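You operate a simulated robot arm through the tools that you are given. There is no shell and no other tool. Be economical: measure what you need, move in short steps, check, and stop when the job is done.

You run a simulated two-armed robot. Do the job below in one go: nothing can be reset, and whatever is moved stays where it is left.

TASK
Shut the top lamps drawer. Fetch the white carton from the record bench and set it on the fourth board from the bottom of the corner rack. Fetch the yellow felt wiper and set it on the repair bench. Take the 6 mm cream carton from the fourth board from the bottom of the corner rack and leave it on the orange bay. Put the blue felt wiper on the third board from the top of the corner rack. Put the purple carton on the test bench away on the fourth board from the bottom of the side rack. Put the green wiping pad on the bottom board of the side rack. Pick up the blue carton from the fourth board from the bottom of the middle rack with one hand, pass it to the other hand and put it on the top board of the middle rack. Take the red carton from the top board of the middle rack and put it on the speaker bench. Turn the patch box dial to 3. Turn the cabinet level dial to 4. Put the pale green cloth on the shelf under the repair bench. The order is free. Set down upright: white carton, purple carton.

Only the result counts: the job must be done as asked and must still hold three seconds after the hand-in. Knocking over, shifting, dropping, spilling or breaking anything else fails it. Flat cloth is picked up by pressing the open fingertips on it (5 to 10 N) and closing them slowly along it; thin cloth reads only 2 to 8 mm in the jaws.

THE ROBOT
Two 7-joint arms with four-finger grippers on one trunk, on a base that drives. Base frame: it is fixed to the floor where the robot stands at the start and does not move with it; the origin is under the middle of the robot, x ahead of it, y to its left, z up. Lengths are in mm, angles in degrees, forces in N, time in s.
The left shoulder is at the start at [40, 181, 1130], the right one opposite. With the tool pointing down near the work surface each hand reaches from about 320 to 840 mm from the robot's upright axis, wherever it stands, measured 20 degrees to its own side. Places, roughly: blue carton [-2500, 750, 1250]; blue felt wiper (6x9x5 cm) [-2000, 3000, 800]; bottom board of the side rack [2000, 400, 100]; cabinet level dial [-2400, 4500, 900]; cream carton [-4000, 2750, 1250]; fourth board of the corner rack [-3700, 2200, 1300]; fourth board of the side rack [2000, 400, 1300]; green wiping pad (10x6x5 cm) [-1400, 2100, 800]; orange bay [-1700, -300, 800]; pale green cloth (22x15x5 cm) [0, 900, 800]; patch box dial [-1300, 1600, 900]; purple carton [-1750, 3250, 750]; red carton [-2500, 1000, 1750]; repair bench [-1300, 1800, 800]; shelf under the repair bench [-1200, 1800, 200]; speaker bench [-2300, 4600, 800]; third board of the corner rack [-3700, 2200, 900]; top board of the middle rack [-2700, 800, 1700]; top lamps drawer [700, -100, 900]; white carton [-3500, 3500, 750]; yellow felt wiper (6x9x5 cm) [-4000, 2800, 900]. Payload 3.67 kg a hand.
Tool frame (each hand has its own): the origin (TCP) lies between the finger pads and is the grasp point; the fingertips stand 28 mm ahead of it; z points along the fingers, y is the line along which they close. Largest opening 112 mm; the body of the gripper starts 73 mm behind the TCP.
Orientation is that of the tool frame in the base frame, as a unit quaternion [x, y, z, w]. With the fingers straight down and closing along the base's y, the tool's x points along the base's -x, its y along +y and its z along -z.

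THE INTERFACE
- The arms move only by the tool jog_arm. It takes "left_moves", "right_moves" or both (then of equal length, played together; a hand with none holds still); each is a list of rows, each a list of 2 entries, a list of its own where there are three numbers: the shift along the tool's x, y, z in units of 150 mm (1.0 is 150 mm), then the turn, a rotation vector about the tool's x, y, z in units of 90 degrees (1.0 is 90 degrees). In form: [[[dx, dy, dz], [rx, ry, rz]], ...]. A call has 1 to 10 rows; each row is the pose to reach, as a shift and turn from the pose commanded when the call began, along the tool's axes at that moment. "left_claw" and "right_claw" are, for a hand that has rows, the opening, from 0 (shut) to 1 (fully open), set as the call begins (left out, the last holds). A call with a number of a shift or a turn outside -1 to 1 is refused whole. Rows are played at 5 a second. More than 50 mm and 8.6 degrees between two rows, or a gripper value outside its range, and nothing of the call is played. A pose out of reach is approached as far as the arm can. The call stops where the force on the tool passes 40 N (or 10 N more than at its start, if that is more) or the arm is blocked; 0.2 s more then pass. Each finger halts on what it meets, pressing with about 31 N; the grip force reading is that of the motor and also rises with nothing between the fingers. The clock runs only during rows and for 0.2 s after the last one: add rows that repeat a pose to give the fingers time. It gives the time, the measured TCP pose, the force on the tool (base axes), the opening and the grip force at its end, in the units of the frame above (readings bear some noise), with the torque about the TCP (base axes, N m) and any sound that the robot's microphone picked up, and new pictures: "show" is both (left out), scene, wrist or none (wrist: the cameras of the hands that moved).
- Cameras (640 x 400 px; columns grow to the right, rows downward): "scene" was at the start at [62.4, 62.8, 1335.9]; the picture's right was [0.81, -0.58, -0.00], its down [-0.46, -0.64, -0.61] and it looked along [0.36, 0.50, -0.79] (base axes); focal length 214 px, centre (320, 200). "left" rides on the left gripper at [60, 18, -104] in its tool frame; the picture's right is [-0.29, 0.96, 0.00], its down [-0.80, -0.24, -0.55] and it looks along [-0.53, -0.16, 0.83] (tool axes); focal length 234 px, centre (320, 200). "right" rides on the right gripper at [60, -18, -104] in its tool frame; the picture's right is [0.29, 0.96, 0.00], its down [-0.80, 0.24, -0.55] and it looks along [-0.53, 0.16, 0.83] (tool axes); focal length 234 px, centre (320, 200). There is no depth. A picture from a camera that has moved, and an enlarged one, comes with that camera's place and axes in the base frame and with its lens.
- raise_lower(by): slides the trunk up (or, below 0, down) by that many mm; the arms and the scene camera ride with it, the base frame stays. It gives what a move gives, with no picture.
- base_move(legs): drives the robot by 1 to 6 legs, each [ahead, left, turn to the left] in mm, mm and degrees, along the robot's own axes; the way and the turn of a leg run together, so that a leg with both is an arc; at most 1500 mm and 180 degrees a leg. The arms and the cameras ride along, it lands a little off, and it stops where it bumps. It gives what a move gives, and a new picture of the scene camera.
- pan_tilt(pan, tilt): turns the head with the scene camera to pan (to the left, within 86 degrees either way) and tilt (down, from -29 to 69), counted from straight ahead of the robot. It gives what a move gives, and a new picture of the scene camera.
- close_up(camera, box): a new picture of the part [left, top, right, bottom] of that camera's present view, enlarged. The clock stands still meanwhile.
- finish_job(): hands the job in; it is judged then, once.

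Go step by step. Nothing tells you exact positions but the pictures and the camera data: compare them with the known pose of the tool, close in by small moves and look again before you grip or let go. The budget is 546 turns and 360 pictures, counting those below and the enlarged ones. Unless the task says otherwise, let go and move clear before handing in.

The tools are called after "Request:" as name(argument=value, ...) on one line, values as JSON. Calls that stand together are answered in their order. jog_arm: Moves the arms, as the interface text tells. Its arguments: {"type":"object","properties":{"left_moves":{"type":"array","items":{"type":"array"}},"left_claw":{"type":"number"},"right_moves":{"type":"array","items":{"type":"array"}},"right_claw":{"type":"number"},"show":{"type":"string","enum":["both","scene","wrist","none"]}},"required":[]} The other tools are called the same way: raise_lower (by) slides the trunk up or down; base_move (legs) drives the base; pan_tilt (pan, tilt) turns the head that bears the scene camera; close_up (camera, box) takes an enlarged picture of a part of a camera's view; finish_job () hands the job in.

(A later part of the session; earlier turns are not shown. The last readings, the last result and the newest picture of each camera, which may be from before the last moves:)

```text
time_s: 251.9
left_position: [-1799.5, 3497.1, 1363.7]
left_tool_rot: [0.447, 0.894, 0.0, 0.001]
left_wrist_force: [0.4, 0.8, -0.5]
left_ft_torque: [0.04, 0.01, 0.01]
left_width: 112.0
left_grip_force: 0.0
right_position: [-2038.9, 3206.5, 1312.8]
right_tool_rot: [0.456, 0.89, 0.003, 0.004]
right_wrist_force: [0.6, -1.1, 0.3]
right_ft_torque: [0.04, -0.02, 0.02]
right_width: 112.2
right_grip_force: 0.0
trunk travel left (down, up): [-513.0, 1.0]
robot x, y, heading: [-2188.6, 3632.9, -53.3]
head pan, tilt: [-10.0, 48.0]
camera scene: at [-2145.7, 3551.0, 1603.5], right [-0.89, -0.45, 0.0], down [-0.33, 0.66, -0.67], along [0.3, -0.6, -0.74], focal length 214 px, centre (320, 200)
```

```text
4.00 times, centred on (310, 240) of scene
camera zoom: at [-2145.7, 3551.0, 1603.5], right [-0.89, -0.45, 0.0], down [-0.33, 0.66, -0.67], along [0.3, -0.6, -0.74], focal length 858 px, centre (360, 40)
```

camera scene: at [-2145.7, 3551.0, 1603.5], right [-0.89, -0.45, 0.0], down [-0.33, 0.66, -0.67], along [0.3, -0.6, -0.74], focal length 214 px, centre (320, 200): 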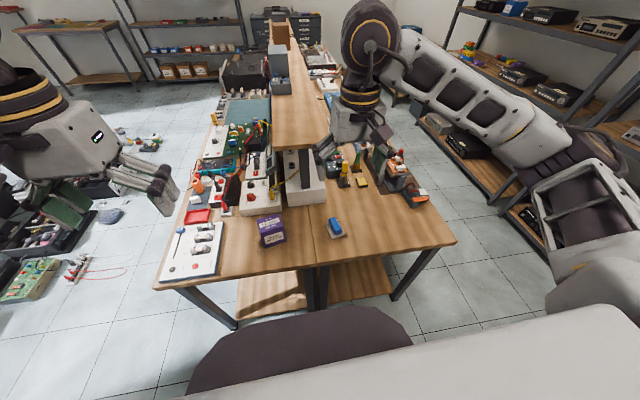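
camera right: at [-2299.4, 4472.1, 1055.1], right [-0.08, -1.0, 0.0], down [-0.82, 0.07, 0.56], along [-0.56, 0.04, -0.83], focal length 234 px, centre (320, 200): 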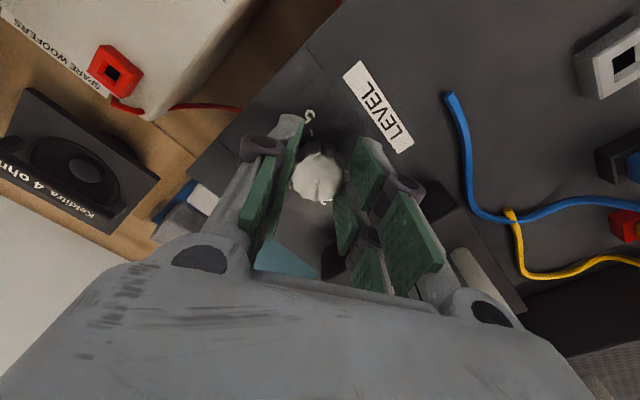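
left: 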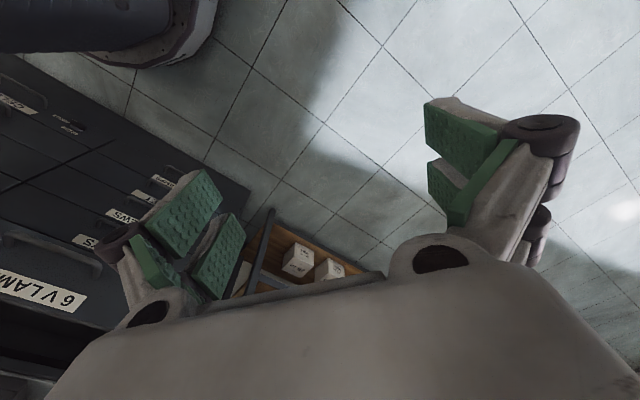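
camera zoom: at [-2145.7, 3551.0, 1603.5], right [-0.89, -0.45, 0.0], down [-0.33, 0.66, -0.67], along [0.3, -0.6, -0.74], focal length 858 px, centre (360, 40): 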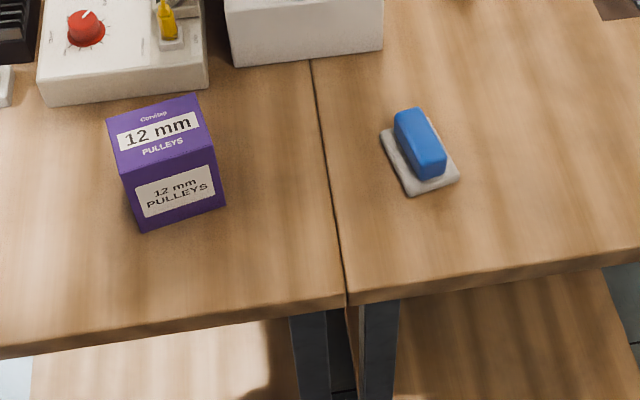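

The blue wiper has a narrow handle on a white pad. I move closer, lower and bring the right hand above it.

Request:
base_move(legs=[[80, 0, 0]])

Request:
raise_lower(by=-200)

Request:
jog_arm(right_moves=[[[-0.2, -0.08, 0.15], [0, 0, -0.06]], [[-0.4, -0.15, 0.3], [0, 0, -0.12]], [[-0.64, -0.24, 0.5], [0, 0, -0.12]], [[-0.64, -0.24, 0.75], [0, 0, -0.12]], [[-0.64, -0.24, 0.95], [0, 0, -0.12]]], right_claw=0.8)

```text
time_s: 253.0
left_position: [-1758.6, 3440.8, 1367.4]
left_tool_rot: [0.448, 0.894, -0.001, 0.003]
left_wrist_force: [-0.4, 0.2, 0.2]
left_ft_torque: [-0.04, -0.08, 0.0]
left_width: 112.0
left_grip_force: 0.0
right_position: [-1997.3, 3148.8, 1315.5]
right_tool_rot: [0.457, 0.89, 0.001, 0.007]
right_wrist_force: [-0.9, 1.0, 0.6]
right_ft_torque: [-0.08, -0.02, 0.01]
right_width: 111.9
right_grip_force: 0.1
trunk travel left (down, up): [-513.0, 1.0]
robot x, y, heading: [-2146.7, 3573.8, -53.1]
head pan, tilt: [-10.0, 48.0]
camera scene: at [-2103.6, 3496.1, 1604.1], right [-0.89, -0.45, 0.0], down [-0.33, 0.66, -0.67], along [0.3, -0.6, -0.74], focal length 214 px, centre (320, 200)
```

scene: 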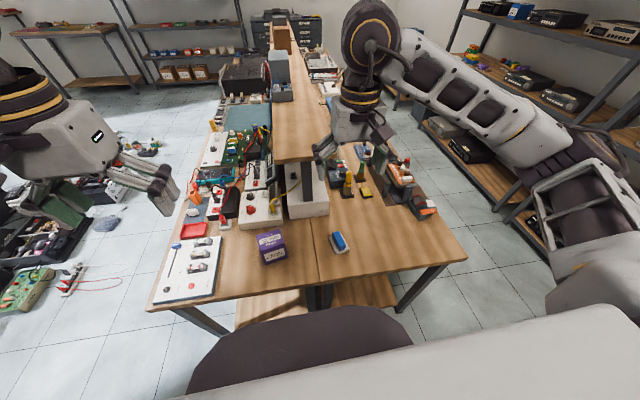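

```text
time_s: 255.2
left_position: [-1754.2, 3435.7, 1166.0]
left_tool_rot: [0.449, 0.894, 0.0, 0.0]
left_wrist_force: [1.0, -0.1, 1.3]
left_ft_torque: [0.03, -0.02, -0.01]
left_width: 112.0
left_grip_force: 0.1
right_position: [-1993.4, 3143.4, 1112.7]
right_tool_rot: [0.456, 0.89, 0.003, 0.005]
right_wrist_force: [-0.4, -0.3, 0.6]
right_ft_torque: [-0.03, -0.01, -0.02]
right_width: 111.9
right_grip_force: 0.0
trunk travel left (down, up): [-313.0, 201.0]
robot x, y, heading: [-2143.9, 3576.8, -53.2]
head pan, tilt: [-10.0, 48.0]
```

```text
time_s: 256.4
left_position: [-1753.8, 3434.6, 1165.5]
left_tool_rot: [0.449, 0.894, 0.0, 0.0]
left_wrist_force: [0.1, 0.0, -0.3]
left_ft_torque: [0.01, 0.0, 0.03]
left_width: 112.1
left_grip_force: 0.1
right_position: [-1965.1, 3044.2, 969.5]
right_tool_rot: [0.37, 0.929, 0.002, 0.005]
right_wrist_force: [0.3, -0.6, -0.4]
right_ft_torque: [-0.02, -0.02, 0.01]
right_width: 89.6
right_grip_force: 0.0
trunk travel left (down, up): [-313.0, 201.0]
robot x, y, heading: [-2145.6, 3573.7, -53.2]
head pan, tilt: [-10.0, 48.0]
camera scene: at [-2099.0, 3489.0, 1403.7], right [-0.89, -0.45, 0.0], down [-0.33, 0.66, -0.67], along [0.3, -0.6, -0.74], focal length 214 px, centre (320, 200)
camera right: at [-2021.3, 3071.6, 1073.2], right [0.45, 0.89, 0.0], down [0.74, -0.37, 0.56], along [0.5, -0.25, -0.83], focal length 234 px, centre (320, 200)
```

scene: 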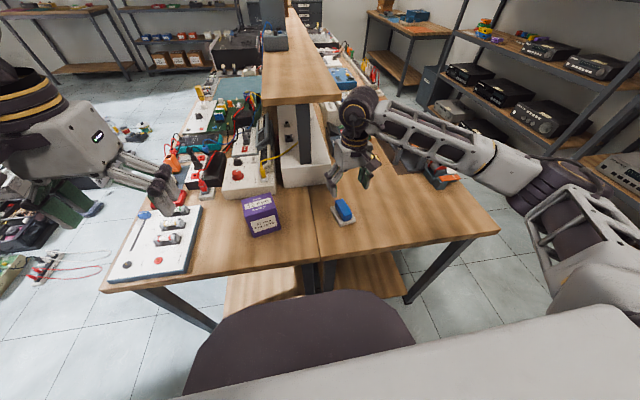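
right: 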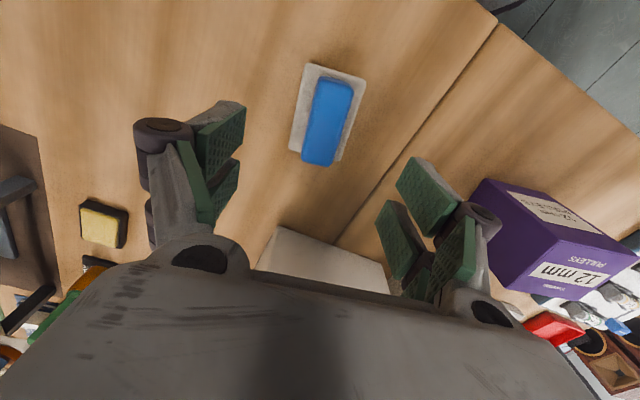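

Request:
jog_arm(right_moves=[[[0.022, 0.038, 0.25], [0, 0, -0.08]], [[0.022, 0.038, 0.5], [0, 0, -0.08]], [[0.022, 0.038, 0.62], [0, 0, -0.08]], [[0.022, 0.038, 0.7], [0, 0, -0.08]]], right_claw=0.6, show="wrist")

```text
time_s: 257.4
left_position: [-1754.7, 3434.1, 1163.9]
left_tool_rot: [0.448, 0.894, 0.0, 0.0]
left_wrist_force: [-0.9, 0.5, 0.4]
left_ft_torque: [-0.03, -0.01, 0.02]
left_width: 111.9
left_grip_force: 0.1
right_position: [-1962.2, 3050.9, 865.1]
right_tool_rot: [0.311, 0.95, 0.003, 0.005]
right_wrist_force: [-0.9, 0.7, 0.3]
right_ft_torque: [-0.01, 0.0, 0.0]
right_width: 67.4
right_grip_force: 0.0
trunk travel left (down, up): [-313.0, 201.0]
robot x, y, heading: [-2147.4, 3572.8, -53.0]
head pan, tilt: [-10.0, 48.0]
camera right: at [-2020.8, 3070.8, 969.1], right [0.33, 0.94, 0.0], down [0.78, -0.28, 0.56], along [0.53, -0.18, -0.83], focal length 234 px, centre (320, 200)
```

right: 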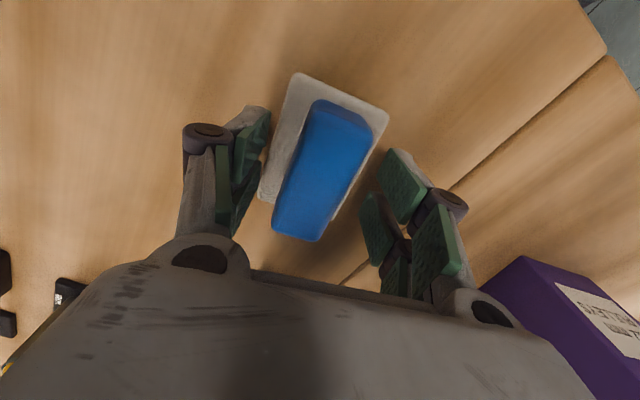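

Request:
jog_arm(right_moves=[[[0, 0, 0.03], [0, 0, 0]], [[0, 0, 0.06], [0, 0, 0]]], show="none")

Request:
jog_arm(right_moves=[[[0, 0, 0], [0, 0, 0]], [[0, 0, 0], [0, 0, 0]], [[0, 0, 0], [0, 0, 0]]], right_claw=0, show="none")

Request:
jog_arm(right_moves=[[[0, 0, -0.15], [0, 0, 0]], [[0, 0, -0.45], [0, 0, 0]], [[0, 0, -0.75], [0, 0, 0]], [[0, 0, -1], [0, 0, 0]]])

```text
time_s: 258.0
left_position: [-1754.6, 3435.2, 1166.9]
left_tool_rot: [0.448, 0.894, 0.0, 0.0]
left_wrist_force: [0.2, 0.2, -0.4]
left_ft_torque: [-0.03, -0.03, -0.01]
left_width: 111.8
left_grip_force: 0.1
right_position: [-1962.4, 3052.0, 857.7]
right_tool_rot: [0.312, 0.95, 0.002, 0.005]
right_wrist_force: [0.7, -0.4, 0.7]
right_ft_torque: [-0.06, 0.0, -0.01]
right_width: 67.5
right_grip_force: 0.5
trunk travel left (down, up): [-313.0, 201.0]
robot x, y, heading: [-2148.4, 3574.6, -53.2]
head pan, tilt: [-10.0, 48.0]
```

```text
time_s: 258.8
left_position: [-1753.8, 3438.4, 1165.9]
left_tool_rot: [0.448, 0.894, -0.002, 0.001]
left_wrist_force: [-1.1, -0.5, -0.3]
left_ft_torque: [0.03, -0.03, -0.04]
left_width: 111.5
left_grip_force: 0.0
right_position: [-1961.8, 3053.3, 862.3]
right_tool_rot: [0.312, 0.95, 0.001, 0.008]
right_wrist_force: [2.0, 3.7, 36.3]
right_ft_torque: [0.23, 0.54, -0.73]
right_width: 32.1
right_grip_force: 31.2
trunk travel left (down, up): [-313.0, 201.0]
robot x, y, heading: [-2146.9, 3574.7, -53.5]
head pan, tilt: [-10.0, 48.0]
```

```text
time_s: 259.8
left_position: [-1753.1, 3436.2, 1164.7]
left_tool_rot: [0.448, 0.894, -0.001, 0.0]
left_wrist_force: [0.1, 1.0, 0.3]
left_ft_torque: [-0.01, -0.02, 0.0]
left_width: 112.2
left_grip_force: 0.1
right_position: [-1964.1, 3051.3, 1007.2]
right_tool_rot: [0.311, 0.95, 0.001, 0.004]
right_wrist_force: [-0.9, -0.3, -0.7]
right_ft_torque: [-0.01, -0.03, -0.01]
right_width: 31.4
right_grip_force: 31.1
trunk travel left (down, up): [-313.0, 201.0]
robot x, y, heading: [-2144.4, 3574.6, -53.1]
head pan, tilt: [-10.0, 48.0]
camera scene: at [-2099.0, 3489.9, 1403.7], right [-0.89, -0.45, 0.0], down [-0.33, 0.66, -0.67], along [0.3, -0.6, -0.74], focal length 214 px, centre (320, 200)
camera right: at [-2023.3, 3072.4, 1111.0], right [0.33, 0.94, 0.0], down [0.78, -0.28, 0.56], along [0.53, -0.18, -0.83], focal length 234 px, centre (320, 200)
```

scene: 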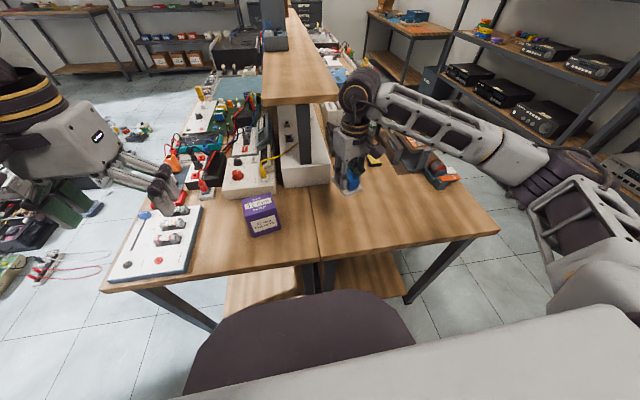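
right: 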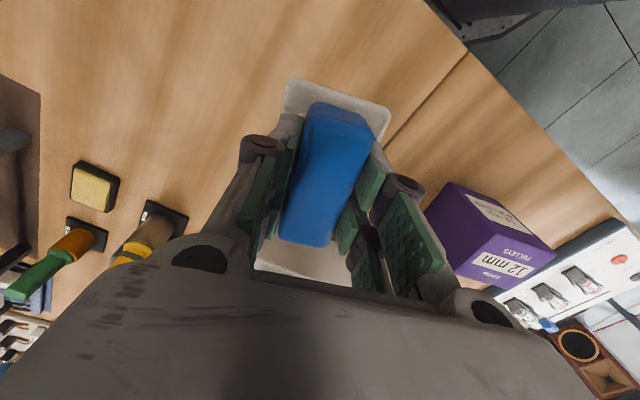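

The wiper is held. I raise, back off and go to the record bench for the white carton.

Request:
raise_lower(by=200)

Request:
jog_arm(right_moves=[[[0.25, 0, -0.2], [0, 0, 0.08]], [[0.5, 0, -0.4], [0, 0, 0.16]], [[0.75, 0, -0.6], [0, 0, 0.2]], [[1, 0, -0.8], [0, 0, 0.2]]], show="none")

Request:
base_move(legs=[[-110, 0, 0], [0, -930, 0], [0, 0, 90], [0, 0, 90]])

Request:
pan_tilt(pan=10, tilt=45)

```text
time_s: 261.9
left_position: [-1753.8, 3434.8, 1365.0]
left_tool_rot: [0.448, 0.894, 0.0, 0.0]
left_wrist_force: [0.5, 0.0, -0.1]
left_ft_torque: [-0.04, -0.01, 0.0]
left_width: 112.1
left_grip_force: 0.1
right_position: [-1964.1, 3051.5, 1206.8]
right_tool_rot: [0.311, 0.95, 0.002, 0.004]
right_wrist_force: [0.1, 0.1, -0.9]
right_ft_torque: [0.02, 0.03, 0.02]
right_width: 31.4
right_grip_force: 31.1
trunk travel left (down, up): [-513.0, 1.0]
robot x, y, heading: [-2143.1, 3572.9, -53.3]
head pan, tilt: [-10.0, 48.0]
```

```text
time_s: 262.9
left_position: [-1754.5, 3435.7, 1366.0]
left_tool_rot: [0.448, 0.894, 0.0, 0.0]
left_wrist_force: [-1.5, -0.5, 0.9]
left_ft_torque: [-0.04, -0.02, -0.03]
left_width: 111.9
left_grip_force: 0.0
right_position: [-2089.5, 3141.3, 1328.4]
right_tool_rot: [0.456, 0.89, 0.002, 0.006]
right_wrist_force: [1.1, 0.2, -1.4]
right_ft_torque: [-0.02, -0.03, 0.01]
right_width: 31.3
right_grip_force: 30.9
trunk travel left (down, up): [-513.0, 1.0]
robot x, y, heading: [-2142.5, 3572.7, -53.3]
head pan, tilt: [-10.0, 48.0]
```

```text
time_s: 277.3
left_position: [-3356.8, 3235.3, 1364.9]
left_tool_rot: [0.897, -0.442, 0.0, 0.0]
left_wrist_force: [0.0, -0.2, 0.0]
left_ft_torque: [-0.01, -0.01, 0.0]
left_width: 112.0
left_grip_force: 0.2
right_position: [-3027.4, 3535.3, 1326.7]
right_tool_rot: [0.893, -0.451, -0.004, 0.003]
right_wrist_force: [-0.8, 1.0, -0.3]
right_ft_torque: [0.01, 0.01, -0.01]
right_width: 31.4
right_grip_force: 30.7
trunk travel left (down, up): [-513.0, 1.0]
robot x, y, heading: [-2961.8, 3103.2, 127.4]
head pan, tilt: [-10.0, 48.0]
camera scene: at [-3014.4, 3189.7, 1603.5], right [0.89, 0.46, 0.0], down [0.34, -0.66, -0.67], along [-0.31, 0.59, -0.74], focal length 214 px, centre (320, 200)
```

scene: 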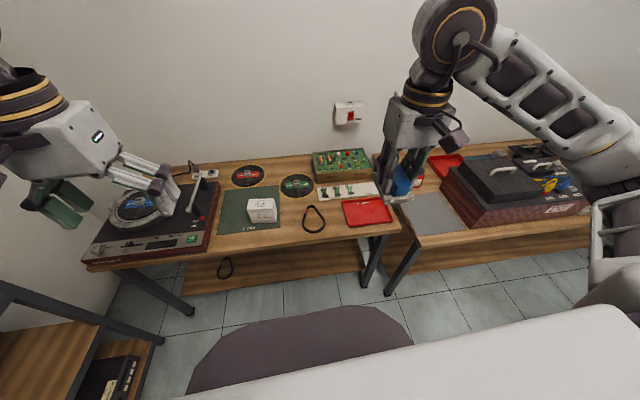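

```text
time_s: 278.1
left_position: [-3357.7, 3236.1, 1365.7]
left_tool_rot: [0.897, -0.442, 0.001, 0.0]
left_wrist_force: [0.1, -0.1, 0.7]
left_ft_torque: [0.0, -0.01, 0.02]
left_width: 112.0
left_grip_force: 0.0
right_position: [-3026.2, 3533.5, 1327.8]
right_tool_rot: [0.893, -0.45, -0.005, 0.002]
right_wrist_force: [0.0, 0.1, -1.0]
right_ft_torque: [0.0, 0.06, -0.02]
right_width: 31.4
right_grip_force: 30.7
trunk travel left (down, up): [-513.0, 1.0]
robot x, y, heading: [-2964.8, 3100.1, 127.5]
head pan, tilt: [10.0, 45.0]
camera scene: at [-3038.1, 3174.6, 1607.7], right [0.68, 0.74, 0.0], down [0.52, -0.48, -0.71], along [-0.52, 0.48, -0.71], focal length 214 px, centre (320, 200)
```

scene: 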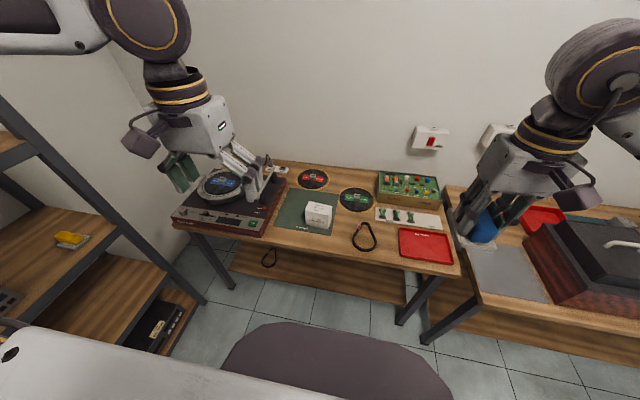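

Request:
close_up(camera="scene", box=[260, 170, 380, 260])

Request:
raise_lower(by=-250)

Request:
close_up(camera="scene", box=[240, 120, 400, 230])

```text
4.44 times, centred on (320, 215) of scene
camera zoom: at [-3038.1, 3174.6, 1607.7], right [0.68, 0.74, 0.0], down [0.52, -0.48, -0.71], along [-0.52, 0.48, -0.71], focal length 953 px, centre (320, 133)
```

zoom: 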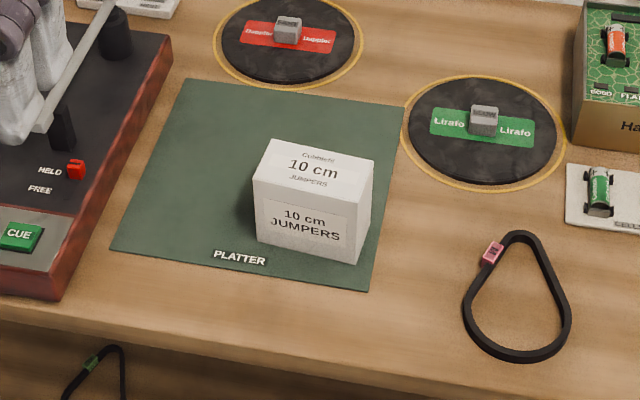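

```text
time_s: 280.7
left_position: [-3356.2, 3235.7, 1115.9]
left_tool_rot: [0.897, -0.442, 0.0, 0.001]
left_wrist_force: [1.5, 0.1, 0.2]
left_ft_torque: [0.02, 0.02, 0.04]
left_width: 112.1
left_grip_force: 0.0
right_position: [-3028.0, 3534.6, 1078.6]
right_tool_rot: [0.893, -0.45, -0.004, 0.002]
right_wrist_force: [-0.2, -0.5, -0.8]
right_ft_torque: [-0.02, -0.03, 0.02]
right_width: 31.3
right_grip_force: 31.2
trunk travel left (down, up): [-263.0, 251.0]
robot x, y, heading: [-2962.1, 3101.7, 127.7]
head pan, tilt: [10.0, 45.0]
```

```text
3.64 times, centred on (320, 175) of scene
camera zoom: at [-3038.0, 3174.5, 1358.5], right [0.68, 0.74, 0.0], down [0.52, -0.48, -0.71], along [-0.52, 0.48, -0.71], focal length 780 px, centre (320, 291)
```

zoom: 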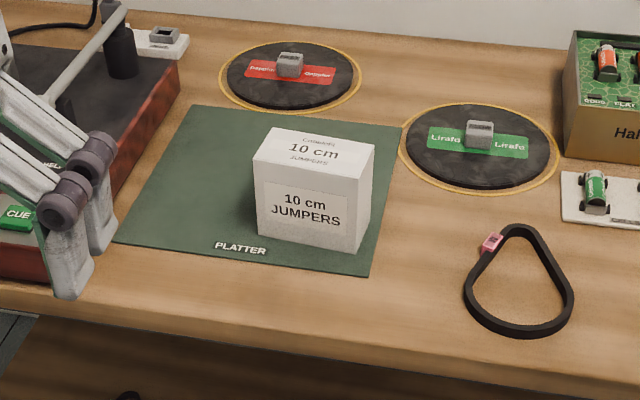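

The white carton is 110×58×90 mm, so it must be gripped across its short side. First I deliver the blue wiper: turn to the corner rack.

Request:
raise_lower(by=250)

Request:
base_move(legs=[[0, 0, 45], [0, 0, 45], [200, -60, 0]])

Request:
pan_tilt(pan=0, tilt=30)

```text
time_s: 283.3
left_position: [-3357.3, 3235.9, 1365.3]
left_tool_rot: [0.897, -0.443, 0.0, 0.001]
left_wrist_force: [0.4, 0.2, -0.5]
left_ft_torque: [-0.01, 0.0, 0.0]
left_width: 112.1
left_grip_force: 0.0
right_position: [-3027.0, 3533.7, 1327.5]
right_tool_rot: [0.893, -0.45, -0.004, 0.002]
right_wrist_force: [1.4, 0.6, -0.2]
right_ft_torque: [-0.01, 0.02, 0.02]
right_width: 31.4
right_grip_force: 30.7
trunk travel left (down, up): [-513.0, 1.0]
robot x, y, heading: [-2961.1, 3103.1, 127.5]
head pan, tilt: [10.0, 45.0]
```

```text
time_s: 289.4
left_position: [-3285.8, 2635.3, 1366.4]
left_tool_rot: [0.946, 0.324, -0.002, 0.001]
left_wrist_force: [0.9, 0.1, 0.6]
left_ft_torque: [-0.03, 0.04, 0.01]
left_width: 112.0
left_grip_force: 0.1
right_position: [-3585.6, 2964.4, 1328.6]
right_tool_rot: [0.949, 0.315, -0.003, 0.005]
right_wrist_force: [-0.1, 0.1, -0.3]
right_ft_torque: [-0.03, 0.07, -0.01]
right_width: 31.7
right_grip_force: 31.4
trunk travel left (down, up): [-513.0, 1.0]
robot x, y, heading: [-3157.5, 3030.5, -142.4]
head pan, tilt: [10.0, 45.0]
camera scene: at [-3224.8, 2958.3, 1608.0], right [-0.74, 0.67, 0.0], down [0.47, 0.52, -0.71], along [-0.48, -0.52, -0.71], focal length 214 px, centre (320, 200)
```

scene: 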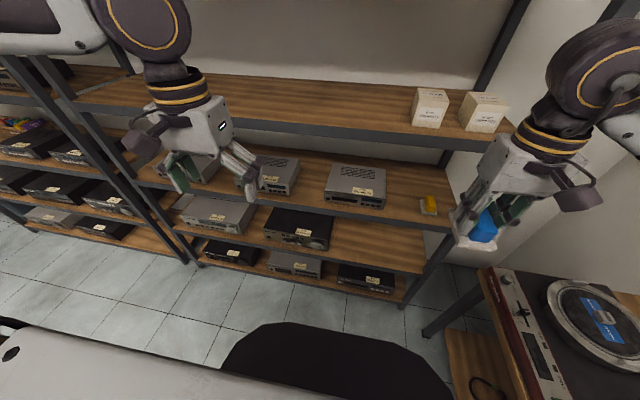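

```text
time_s: 290.2
left_position: [-3290.3, 2632.9, 1365.3]
left_tool_rot: [0.946, 0.323, 0.0, 0.001]
left_wrist_force: [-0.9, 0.1, 0.1]
left_ft_torque: [0.03, -0.03, 0.0]
left_width: 112.3
left_grip_force: 0.0
right_position: [-3590.0, 2961.9, 1327.7]
right_tool_rot: [0.949, 0.315, -0.001, 0.004]
right_wrist_force: [0.7, -0.6, -0.7]
right_ft_torque: [0.03, -0.03, 0.01]
right_width: 31.3
right_grip_force: 31.2
trunk travel left (down, up): [-513.0, 1.0]
robot x, y, heading: [-3157.6, 3028.3, -142.6]
head pan, tilt: [0.0, 30.0]
camera scene: at [-3247.2, 2960.9, 1630.1], right [-0.61, 0.79, 0.0], down [0.4, 0.31, -0.87], along [-0.68, -0.53, -0.5], focal length 214 px, centre (320, 200)
```

scene: 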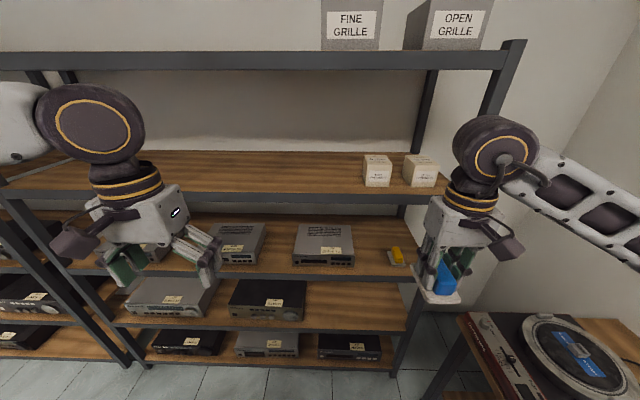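

I'll set the blue wiper on the third board in the gap left of the yellow one. I move closer and lower.

Request:
base_move(legs=[[280, 0, 0]])

Request:
raise_lower(by=-280)

Request:
jog_arm(right_moves=[[[0, 0, 0], [0, -0.08, 0]], [[0, 0, 0], [0, -0.16, 0]], [[0, 0, 0], [0, -0.24, 0]]])

```text
time_s: 292.2
left_position: [-3512.1, 2463.7, 1366.2]
left_tool_rot: [0.947, 0.322, -0.001, 0.001]
left_wrist_force: [0.9, -0.2, 0.0]
left_ft_torque: [-0.01, 0.02, -0.02]
left_width: 112.1
left_grip_force: 0.0
right_position: [-3808.8, 2794.7, 1328.0]
right_tool_rot: [0.95, 0.313, -0.002, 0.005]
right_wrist_force: [0.0, 1.0, 0.3]
right_ft_torque: [0.0, -0.02, 0.0]
right_width: 31.4
right_grip_force: 31.1
trunk travel left (down, up): [-513.0, 1.0]
robot x, y, heading: [-3378.0, 2855.5, -142.8]
head pan, tilt: [0.0, 30.0]
camera scene: at [-3465.9, 2792.5, 1630.5], right [-0.61, 0.79, 0.0], down [0.4, 0.3, -0.87], along [-0.69, -0.53, -0.5], focal length 214 px, centre (320, 200)
```

scene: 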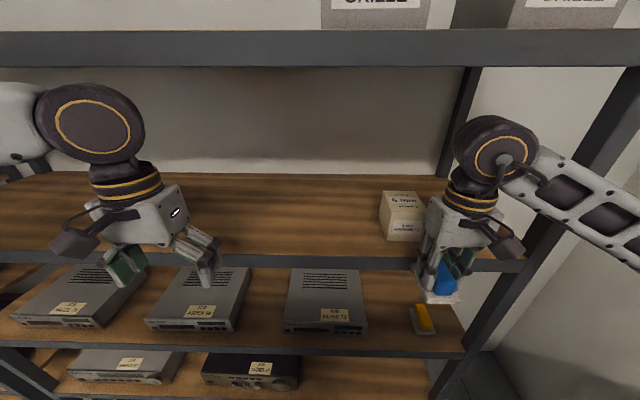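

```text
time_s: 295.0
left_position: [-3511.7, 2463.0, 1086.8]
left_tool_rot: [0.947, 0.321, -0.001, 0.0]
left_wrist_force: [0.3, 0.4, 0.1]
left_ft_torque: [-0.01, 0.02, 0.0]
left_width: 112.0
left_grip_force: 0.1
right_position: [-3811.1, 2793.9, 1048.8]
right_tool_rot: [0.95, 0.313, -0.002, 0.005]
right_wrist_force: [-0.7, -0.2, 0.0]
right_ft_torque: [0.0, -0.02, 0.01]
right_width: 31.5
right_grip_force: 31.0
trunk travel left (down, up): [-233.0, 281.0]
robot x, y, heading: [-3377.9, 2855.3, -142.7]
head pan, tilt: [0.0, 30.0]
```

```text
time_s: 295.8
left_position: [-3511.3, 2464.1, 1085.7]
left_tool_rot: [0.947, 0.322, -0.001, 0.001]
left_wrist_force: [0.3, 0.6, 0.2]
left_ft_torque: [0.0, 0.03, 0.0]
left_width: 112.1
left_grip_force: 0.0
right_position: [-3809.6, 2794.6, 1049.1]
right_tool_rot: [0.932, 0.307, -0.179, 0.064]
right_wrist_force: [0.2, -0.5, -1.2]
right_ft_torque: [-0.03, 0.0, 0.02]
right_width: 31.3
right_grip_force: 31.0
trunk travel left (down, up): [-233.0, 281.0]
robot x, y, heading: [-3381.3, 2856.2, -142.4]
head pan, tilt: [0.0, 30.0]
camera scene: at [-3467.3, 2791.6, 1351.5], right [-0.61, 0.79, 0.0], down [0.4, 0.3, -0.87], along [-0.69, -0.53, -0.5], focal length 214 px, centre (320, 200)
camera right: at [-3744.9, 2863.9, 1122.8], right [0.78, -0.61, -0.1], down [-0.29, -0.5, 0.81], along [-0.55, -0.61, -0.57], focal length 234 px, centre (320, 200)
```

scene: 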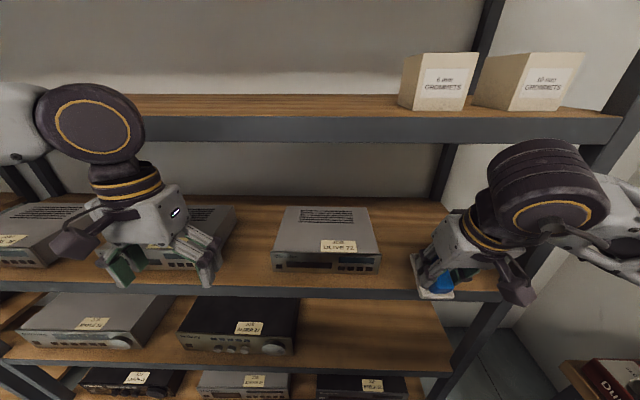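
right: 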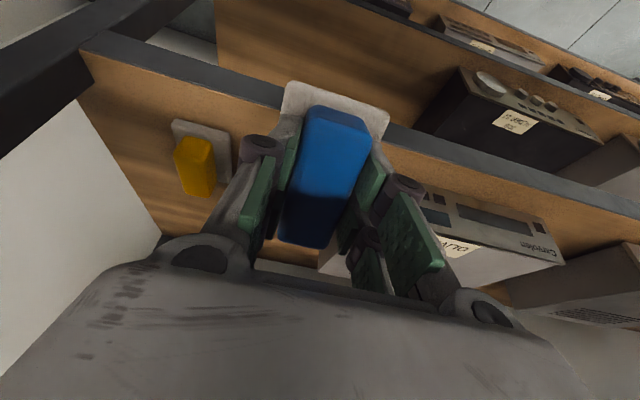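

The cartons are labelled: left is "6 mm", right "10 mm". I tilt the hand a bit more, lower it and slide it in between device and yellow wiper.

Request:
jog_arm(right_moves=[[[0.06, -0.04, 0.16], [0, -0.05, 0]], [[0.12, -0.08, 0.32], [0, -0.1, 0]], [[0.184, -0.13, 0.465], [0, -0.15, 0]]], show="none")

Request:
jog_arm(right_moves=[[[-0.27, 0, 0.19], [0, 0, 0]], [[-0.54, 0, 0.38], [0, 0, 0]], [[-0.8, 0, 0.56], [0, 0, 0]]])

```text
time_s: 296.6
left_position: [-3512.5, 2463.2, 1086.5]
left_tool_rot: [0.947, 0.321, 0.0, 0.0]
left_wrist_force: [-0.9, -1.2, 0.4]
left_ft_torque: [-0.01, -0.04, -0.02]
left_width: 112.0
left_grip_force: 0.1
right_position: [-3880.2, 2755.6, 989.1]
right_tool_rot: [0.905, 0.298, -0.287, 0.1]
right_wrist_force: [0.2, 0.7, -1.0]
right_ft_torque: [0.0, -0.02, 0.01]
right_width: 31.6
right_grip_force: 30.7
right hand out of reach, approached as far as the arm can: row 1, 2, 3
trunk travel left (down, up): [-233.0, 281.0]
robot x, y, heading: [-3381.0, 2853.9, -142.2]
head pan, tilt: [0.0, 30.0]
```

```text
time_s: 297.4
left_position: [-3512.5, 2461.8, 1086.5]
left_tool_rot: [0.947, 0.322, 0.0, 0.0]
left_wrist_force: [-0.3, -0.7, -0.2]
left_ft_torque: [0.0, -0.04, 0.01]
left_width: 112.1
left_grip_force: 0.0
right_position: [-3998.3, 2666.0, 991.1]
right_tool_rot: [0.905, 0.298, -0.287, 0.098]
right_wrist_force: [-0.3, -0.2, -0.7]
right_ft_torque: [0.01, 0.0, -0.01]
right_width: 31.4
right_grip_force: 31.4
trunk travel left (down, up): [-233.0, 281.0]
robot x, y, heading: [-3379.3, 2858.9, -142.5]
head pan, tilt: [0.0, 30.0]
camera scene: at [-3468.6, 2789.7, 1351.3], right [-0.61, 0.79, 0.0], down [0.4, 0.31, -0.87], along [-0.69, -0.53, -0.5], focal length 214 px, centre (320, 200)
camera right: at [-3920.9, 2744.7, 1041.3], right [0.76, -0.63, -0.16], down [-0.13, -0.38, 0.91], along [-0.64, -0.67, -0.37], focal length 234 px, centre (320, 200)
```

scene: 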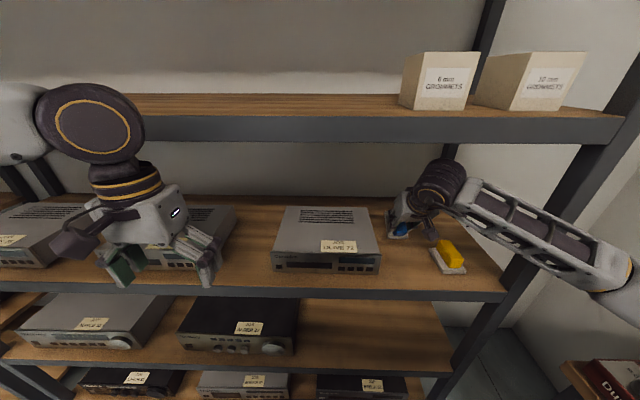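
right: 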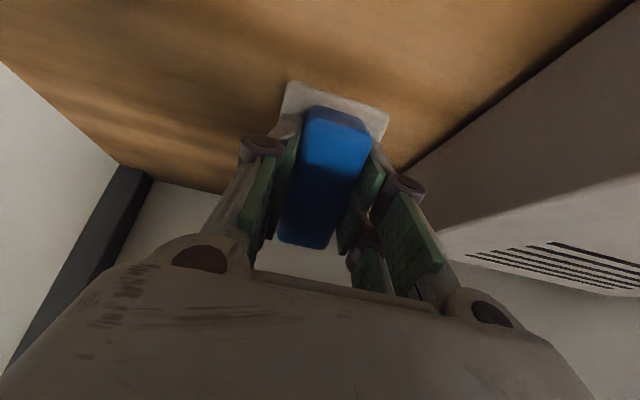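

Request:
jog_arm(right_moves=[[[0.2, 0, 0.04], [0, 0, 0]], [[0.437, 0, 0.1], [0, 0, 0]], [[0.48, 0, 0.155], [0, 0, 0]], [[0.52, 0, 0.21], [0, 0, 0]], [[0.56, 0, 0.27], [0, 0, 0]], [[0.6, 0, 0.33], [0, 0, 0]]])

```text
time_s: 297.9
left_position: [-3509.9, 2463.9, 1086.4]
left_tool_rot: [0.947, 0.321, -0.002, 0.0]
left_wrist_force: [0.1, 0.2, -0.8]
left_ft_torque: [-0.01, -0.07, 0.03]
left_width: 112.2
left_grip_force: 0.2
right_position: [-3980.3, 2680.7, 976.4]
right_tool_rot: [0.9, 0.294, -0.302, 0.106]
right_wrist_force: [2.5, 0.8, 9.0]
right_ft_torque: [0.32, -0.07, -0.09]
right_width: 31.4
right_grip_force: 30.8
trunk travel left (down, up): [-233.0, 281.0]
robot x, y, heading: [-3377.9, 2860.4, -142.6]
head pan, tilt: [0.0, 30.0]
stopped in row 2 (right hand): the force on the tool passed its limit at 50 N (the readings are from after the stop); the commanded pose is now the measured one
camera scene: at [-3467.2, 2791.3, 1351.4], right [-0.61, 0.79, 0.0], down [0.4, 0.3, -0.87], along [-0.69, -0.53, -0.5], focal length 214 px, centre (320, 200)
camera right: at [-3901.3, 2760.0, 1022.2], right [0.75, -0.64, -0.16], down [-0.1, -0.36, 0.93], along [-0.65, -0.68, -0.34], focal length 234 px, centre (320, 200)
```

scene: 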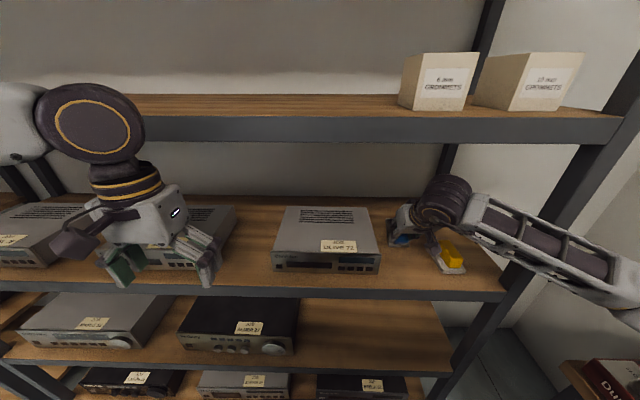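
right: 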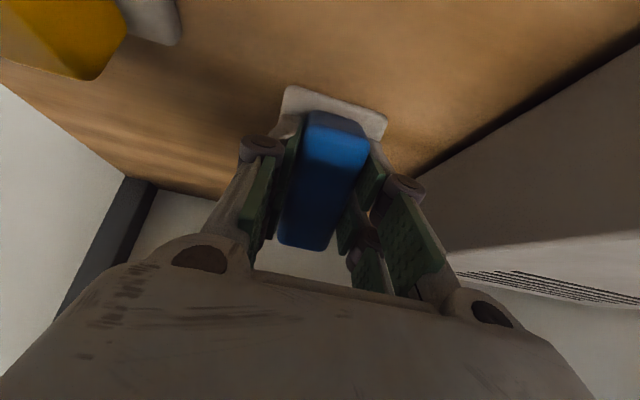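

The near edge touches the board (z≈915). I release gently and let it settle flat.

Request:
jog_arm(right_moves=[[[0, 0, 0], [0, 0, 0]], [[0, 0, 0], [0, 0, 0]], [[0, 0, 0], [0, 0, 0]]], right_claw=0.5, show="both")

```text
time_s: 298.7
left_position: [-3511.3, 2463.2, 1086.4]
left_tool_rot: [0.947, 0.321, 0.001, 0.0]
left_wrist_force: [-0.3, -0.2, 0.1]
left_ft_torque: [-0.04, 0.03, -0.01]
left_width: 111.8
left_grip_force: 0.1
right_position: [-3981.0, 2679.8, 974.0]
right_tool_rot: [0.901, 0.294, -0.301, 0.105]
right_wrist_force: [0.4, 0.1, -0.1]
right_ft_torque: [0.0, 0.01, -0.03]
right_width: 56.0
right_grip_force: 0.1
trunk travel left (down, up): [-233.0, 281.0]
robot x, y, heading: [-3379.7, 2853.8, -142.7]
head pan, tilt: [0.0, 30.0]
camera scene: at [-3467.8, 2791.0, 1351.4], right [-0.61, 0.79, 0.0], down [0.4, 0.3, -0.87], along [-0.69, -0.53, -0.5], focal length 214 px, centre (320, 200)
camera right: at [-3901.7, 2759.9, 1021.0], right [0.75, -0.64, -0.16], down [-0.11, -0.36, 0.93], along [-0.65, -0.68, -0.34], focal length 234 px, centre (320, 200)
```

scene: 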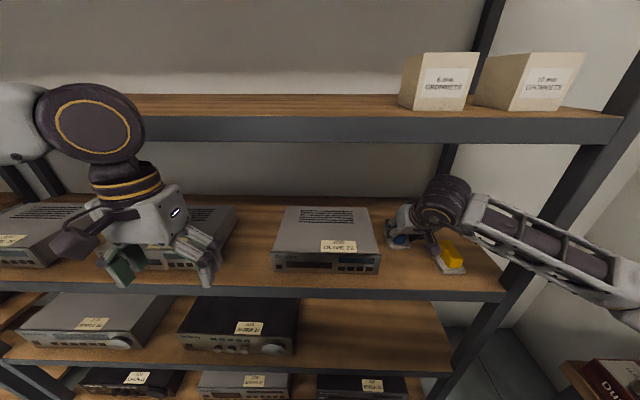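
right: 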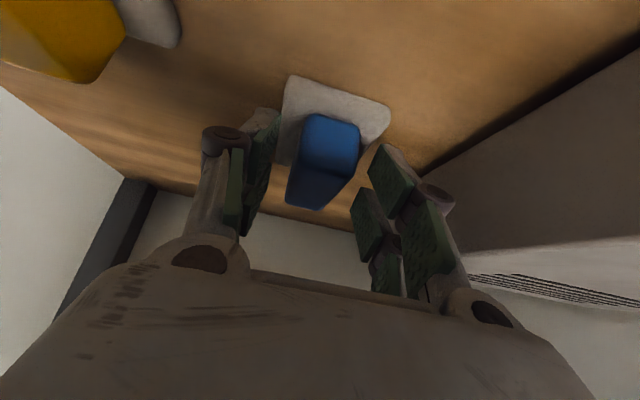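

The blue wiper lies flat on the third board. I pull straight back.

Request:
jog_arm(right_moves=[[[0.2, 0, -0.17], [0, 0, 0]], [[0.4, 0, -0.34], [0, 0, 0]], [[0.6, 0, -0.48], [0, 0, 0]], [[0.8, 0, -0.62], [0, 0, 0]]], show="scene")

```text
time_s: 299.7
left_position: [-3513.0, 2462.5, 1085.6]
left_tool_rot: [0.947, 0.321, 0.001, 0.0]
left_wrist_force: [0.1, -0.6, 0.2]
left_ft_torque: [0.04, -0.02, 0.01]
left_width: 112.1
left_grip_force: 0.0
right_position: [-3882.2, 2748.1, 981.3]
right_tool_rot: [0.901, 0.295, -0.3, 0.104]
right_wrist_force: [-0.9, -0.9, -0.9]
right_ft_torque: [0.01, -0.04, -0.05]
right_width: 56.0
right_grip_force: 0.1
right hand out of reach, approached as far as the arm can: row 4
trunk travel left (down, up): [-233.0, 281.0]
robot x, y, heading: [-3380.3, 2854.3, -142.3]
head pan, tilt: [0.0, 30.0]
camera scene: at [-3468.3, 2790.2, 1351.4], right [-0.61, 0.79, 0.0], down [0.4, 0.31, -0.87], along [-0.69, -0.53, -0.5], focal length 214 px, centre (320, 200)
```

scene: 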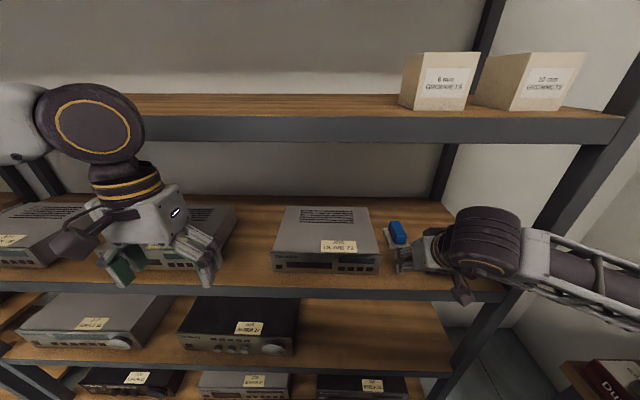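

Request:
base_move(legs=[[-150, 0, 0]])

Request:
close_up(camera="right", box=[0, 0, 640, 400])

```text
time_s: 301.1
left_position: [-3398.6, 2552.6, 1086.3]
left_tool_rot: [0.947, 0.321, -0.001, 0.001]
left_wrist_force: [0.3, 0.9, 0.7]
left_ft_torque: [-0.04, 0.03, 0.0]
left_width: 112.1
left_grip_force: 0.1
right_position: [-3767.8, 2836.7, 981.6]
right_tool_rot: [0.902, 0.293, -0.301, 0.104]
right_wrist_force: [-0.5, -0.3, 0.0]
right_ft_torque: [-0.02, 0.01, -0.02]
right_width: 56.1
right_grip_force: 0.0
trunk travel left (down, up): [-233.0, 281.0]
robot x, y, heading: [-3261.9, 2943.3, -142.7]
head pan, tilt: [0.0, 30.0]
camera scene: at [-3352.4, 2880.0, 1351.5], right [-0.61, 0.79, 0.0], down [0.4, 0.3, -0.87], along [-0.69, -0.53, -0.5], focal length 214 px, centre (320, 200)
```

scene: 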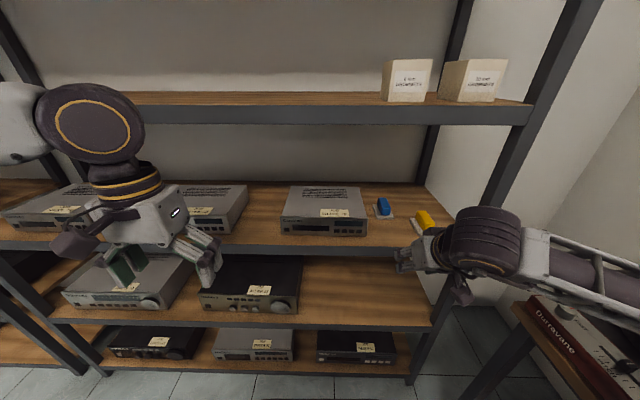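

```text
1.00 times, centred on (320, 200) of right (not enlarged: the box is as wide or as high as the picture)
camera zoom: at [-3688.2, 2916.5, 1028.1], right [0.75, -0.64, -0.16], down [-0.11, -0.36, 0.93], along [-0.65, -0.68, -0.34], focal length 234 px, centre (320, 200)
```

zoom: 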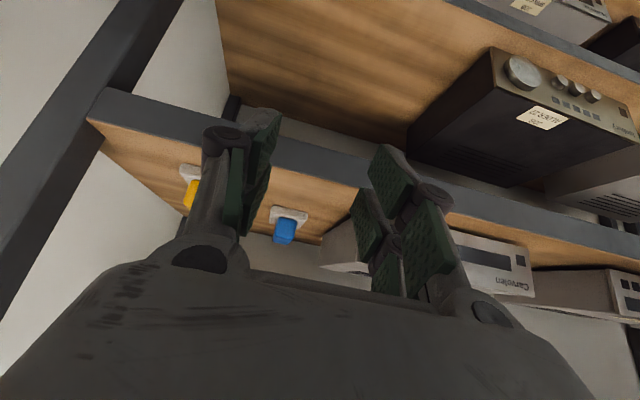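

Both wipers are fine. Now the white carton: I raise, back off toward the record bench and turn right 42° so the right hand can approach along the carton's long side.

Request:
raise_lower(by=180)

Request:
base_move(legs=[[-408, -70, 0], [0, 0, -42]])

Request:
jog_arm(right_moves=[[[0, 0, 0], [-0.04, 0.015, -0.053]], [[0, 0, 0], [-0.08, 0.03, -0.107]], [[0, 0, 0], [-0.12, 0.045, -0.16]], [[0, 0, 0], [-0.16, 0.06, -0.213]], [[0, 0, 0], [-0.2, 0.07, -0.267]], [[0, 0, 0], [-0.24, 0.078, -0.32]], [[0, 0, 0], [-0.27, 0.078, -0.37]]], right_claw=1)

```text
time_s: 303.1
left_position: [-3397.6, 2551.1, 1264.9]
left_tool_rot: [0.947, 0.321, 0.0, 0.001]
left_wrist_force: [0.5, 0.3, -0.9]
left_ft_torque: [-0.01, -0.02, -0.01]
left_width: 112.1
left_grip_force: 0.0
right_position: [-3768.7, 2836.6, 1159.1]
right_tool_rot: [0.902, 0.293, -0.301, 0.103]
right_wrist_force: [0.1, 0.3, -0.6]
right_ft_torque: [0.0, 0.02, 0.01]
right_width: 56.0
right_grip_force: 0.0
trunk travel left (down, up): [-413.0, 101.0]
robot x, y, heading: [-3264.3, 2947.3, -142.4]
head pan, tilt: [0.0, 30.0]
```

```text
time_s: 307.8
left_position: [-3341.0, 3042.4, 1265.6]
left_tool_rot: [0.999, -0.035, 0.0, 0.0]
left_wrist_force: [0.2, 0.6, 0.8]
left_ft_torque: [-0.06, -0.03, -0.02]
left_width: 111.6
left_grip_force: 0.0
right_position: [-3430.7, 3500.2, 1161.2]
right_tool_rot: [0.947, -0.045, -0.318, -0.009]
right_wrist_force: [-0.2, 1.6, -0.3]
right_ft_torque: [0.02, 0.0, 0.01]
right_width: 55.8
right_grip_force: 0.0
trunk travel left (down, up): [-413.0, 101.0]
robot x, y, heading: [-2980.9, 3251.1, 176.2]
head pan, tilt: [0.0, 30.0]
camera scene: at [-3092.9, 3258.1, 1530.7], right [0.07, 1.0, 0.0], down [0.5, -0.03, -0.87], along [-0.86, 0.06, -0.5], focal length 214 px, centre (320, 200)
```

scene: 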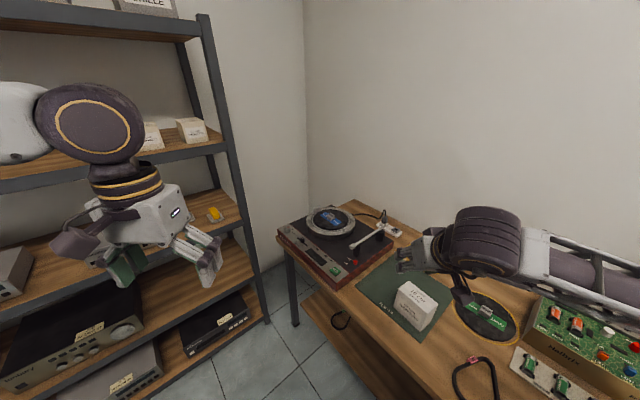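

```text
time_s: 309.4
left_position: [-3342.6, 3042.9, 1265.3]
left_tool_rot: [0.999, -0.036, -0.001, 0.0]
left_wrist_force: [-0.5, -0.5, -0.1]
left_ft_torque: [-0.04, 0.01, 0.01]
left_width: 112.2
left_grip_force: 0.0
right_position: [-3430.6, 3500.3, 1161.8]
right_tool_rot: [0.918, 0.295, -0.246, 0.102]
right_wrist_force: [-0.1, -0.8, 0.0]
right_ft_torque: [0.03, 0.02, 0.02]
right_width: 111.8
right_grip_force: 0.0
trunk travel left (down, up): [-413.0, 101.0]
robot x, y, heading: [-2981.2, 3248.6, 176.0]
head pan, tilt: [0.0, 30.0]
camera scene: at [-3092.9, 3258.4, 1530.7], right [0.07, 1.0, 0.0], down [0.5, -0.03, -0.87], along [-0.86, 0.06, -0.5], focal length 214 px, centre (320, 200)
camera right: at [-3356.7, 3578.1, 1218.3], right [0.77, -0.63, -0.11], down [-0.2, -0.4, 0.89], along [-0.61, -0.66, -0.44], focal length 234 px, centre (320, 200)
```

scene: 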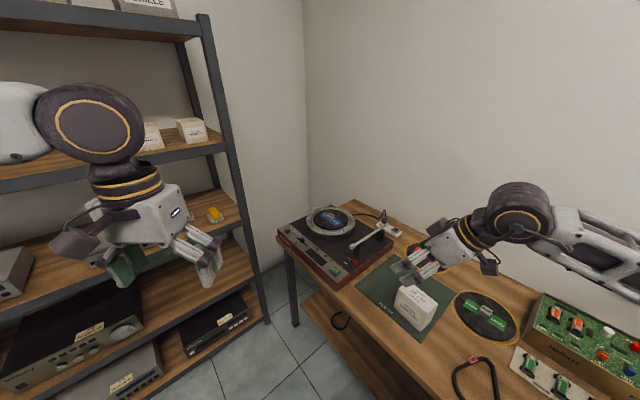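
right: 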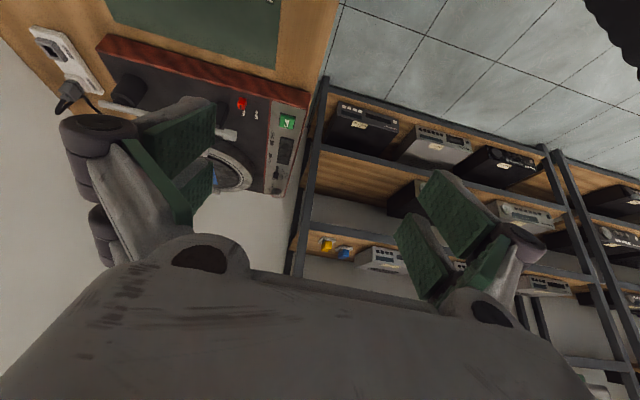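

The hand orientation fits. I bring it above the white carton.

Request:
jog_arm(right_moves=[[[0.1, -0.2, 0.18], [0, 0, 0]], [[0.2, -0.4, 0.36], [0, 0, 0]], [[0.3, -0.6, 0.54], [0, 0, 0]], [[0.4, -0.8, 0.72], [0, 0, 0]], [[0.497, -1, 0.9], [0, 0, 0]]])

```text
time_s: 310.6
left_position: [-3340.4, 3043.3, 1265.1]
left_tool_rot: [0.999, -0.035, -0.001, -0.001]
left_wrist_force: [0.2, -0.6, -0.3]
left_ft_torque: [0.0, -0.01, 0.01]
left_width: 112.0
left_grip_force: 0.1
right_position: [-3457.2, 3535.2, 1112.1]
right_tool_rot: [0.918, 0.293, -0.247, 0.1]
right_wrist_force: [-0.4, 0.0, 0.2]
right_ft_torque: [0.01, 0.01, 0.04]
right_width: 112.1
right_grip_force: 0.0
right hand out of reach, approached as far as the arm can: row 2, 3, 4, 5
trunk travel left (down, up): [-413.0, 101.0]
robot x, y, heading: [-2980.3, 3247.1, 176.1]
head pan, tilt: [0.0, 30.0]
camera scene: at [-3092.9, 3258.3, 1530.7], right [0.07, 1.0, 0.0], down [0.5, -0.03, -0.87], along [-0.86, 0.06, -0.5], focal length 214 px, centre (320, 200)
camera right: at [-3382.8, 3612.8, 1170.9], right [0.77, -0.63, -0.11], down [-0.2, -0.4, 0.89], along [-0.61, -0.66, -0.44], focal length 234 px, centre (320, 200)
```

scene: 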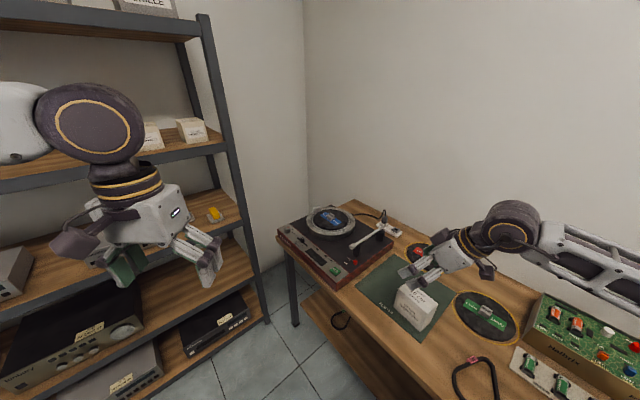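
right: 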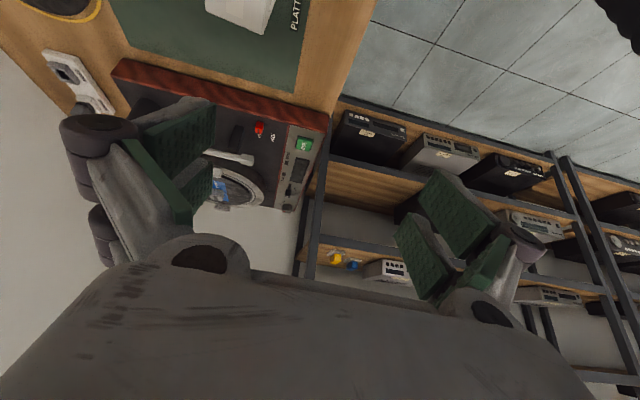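

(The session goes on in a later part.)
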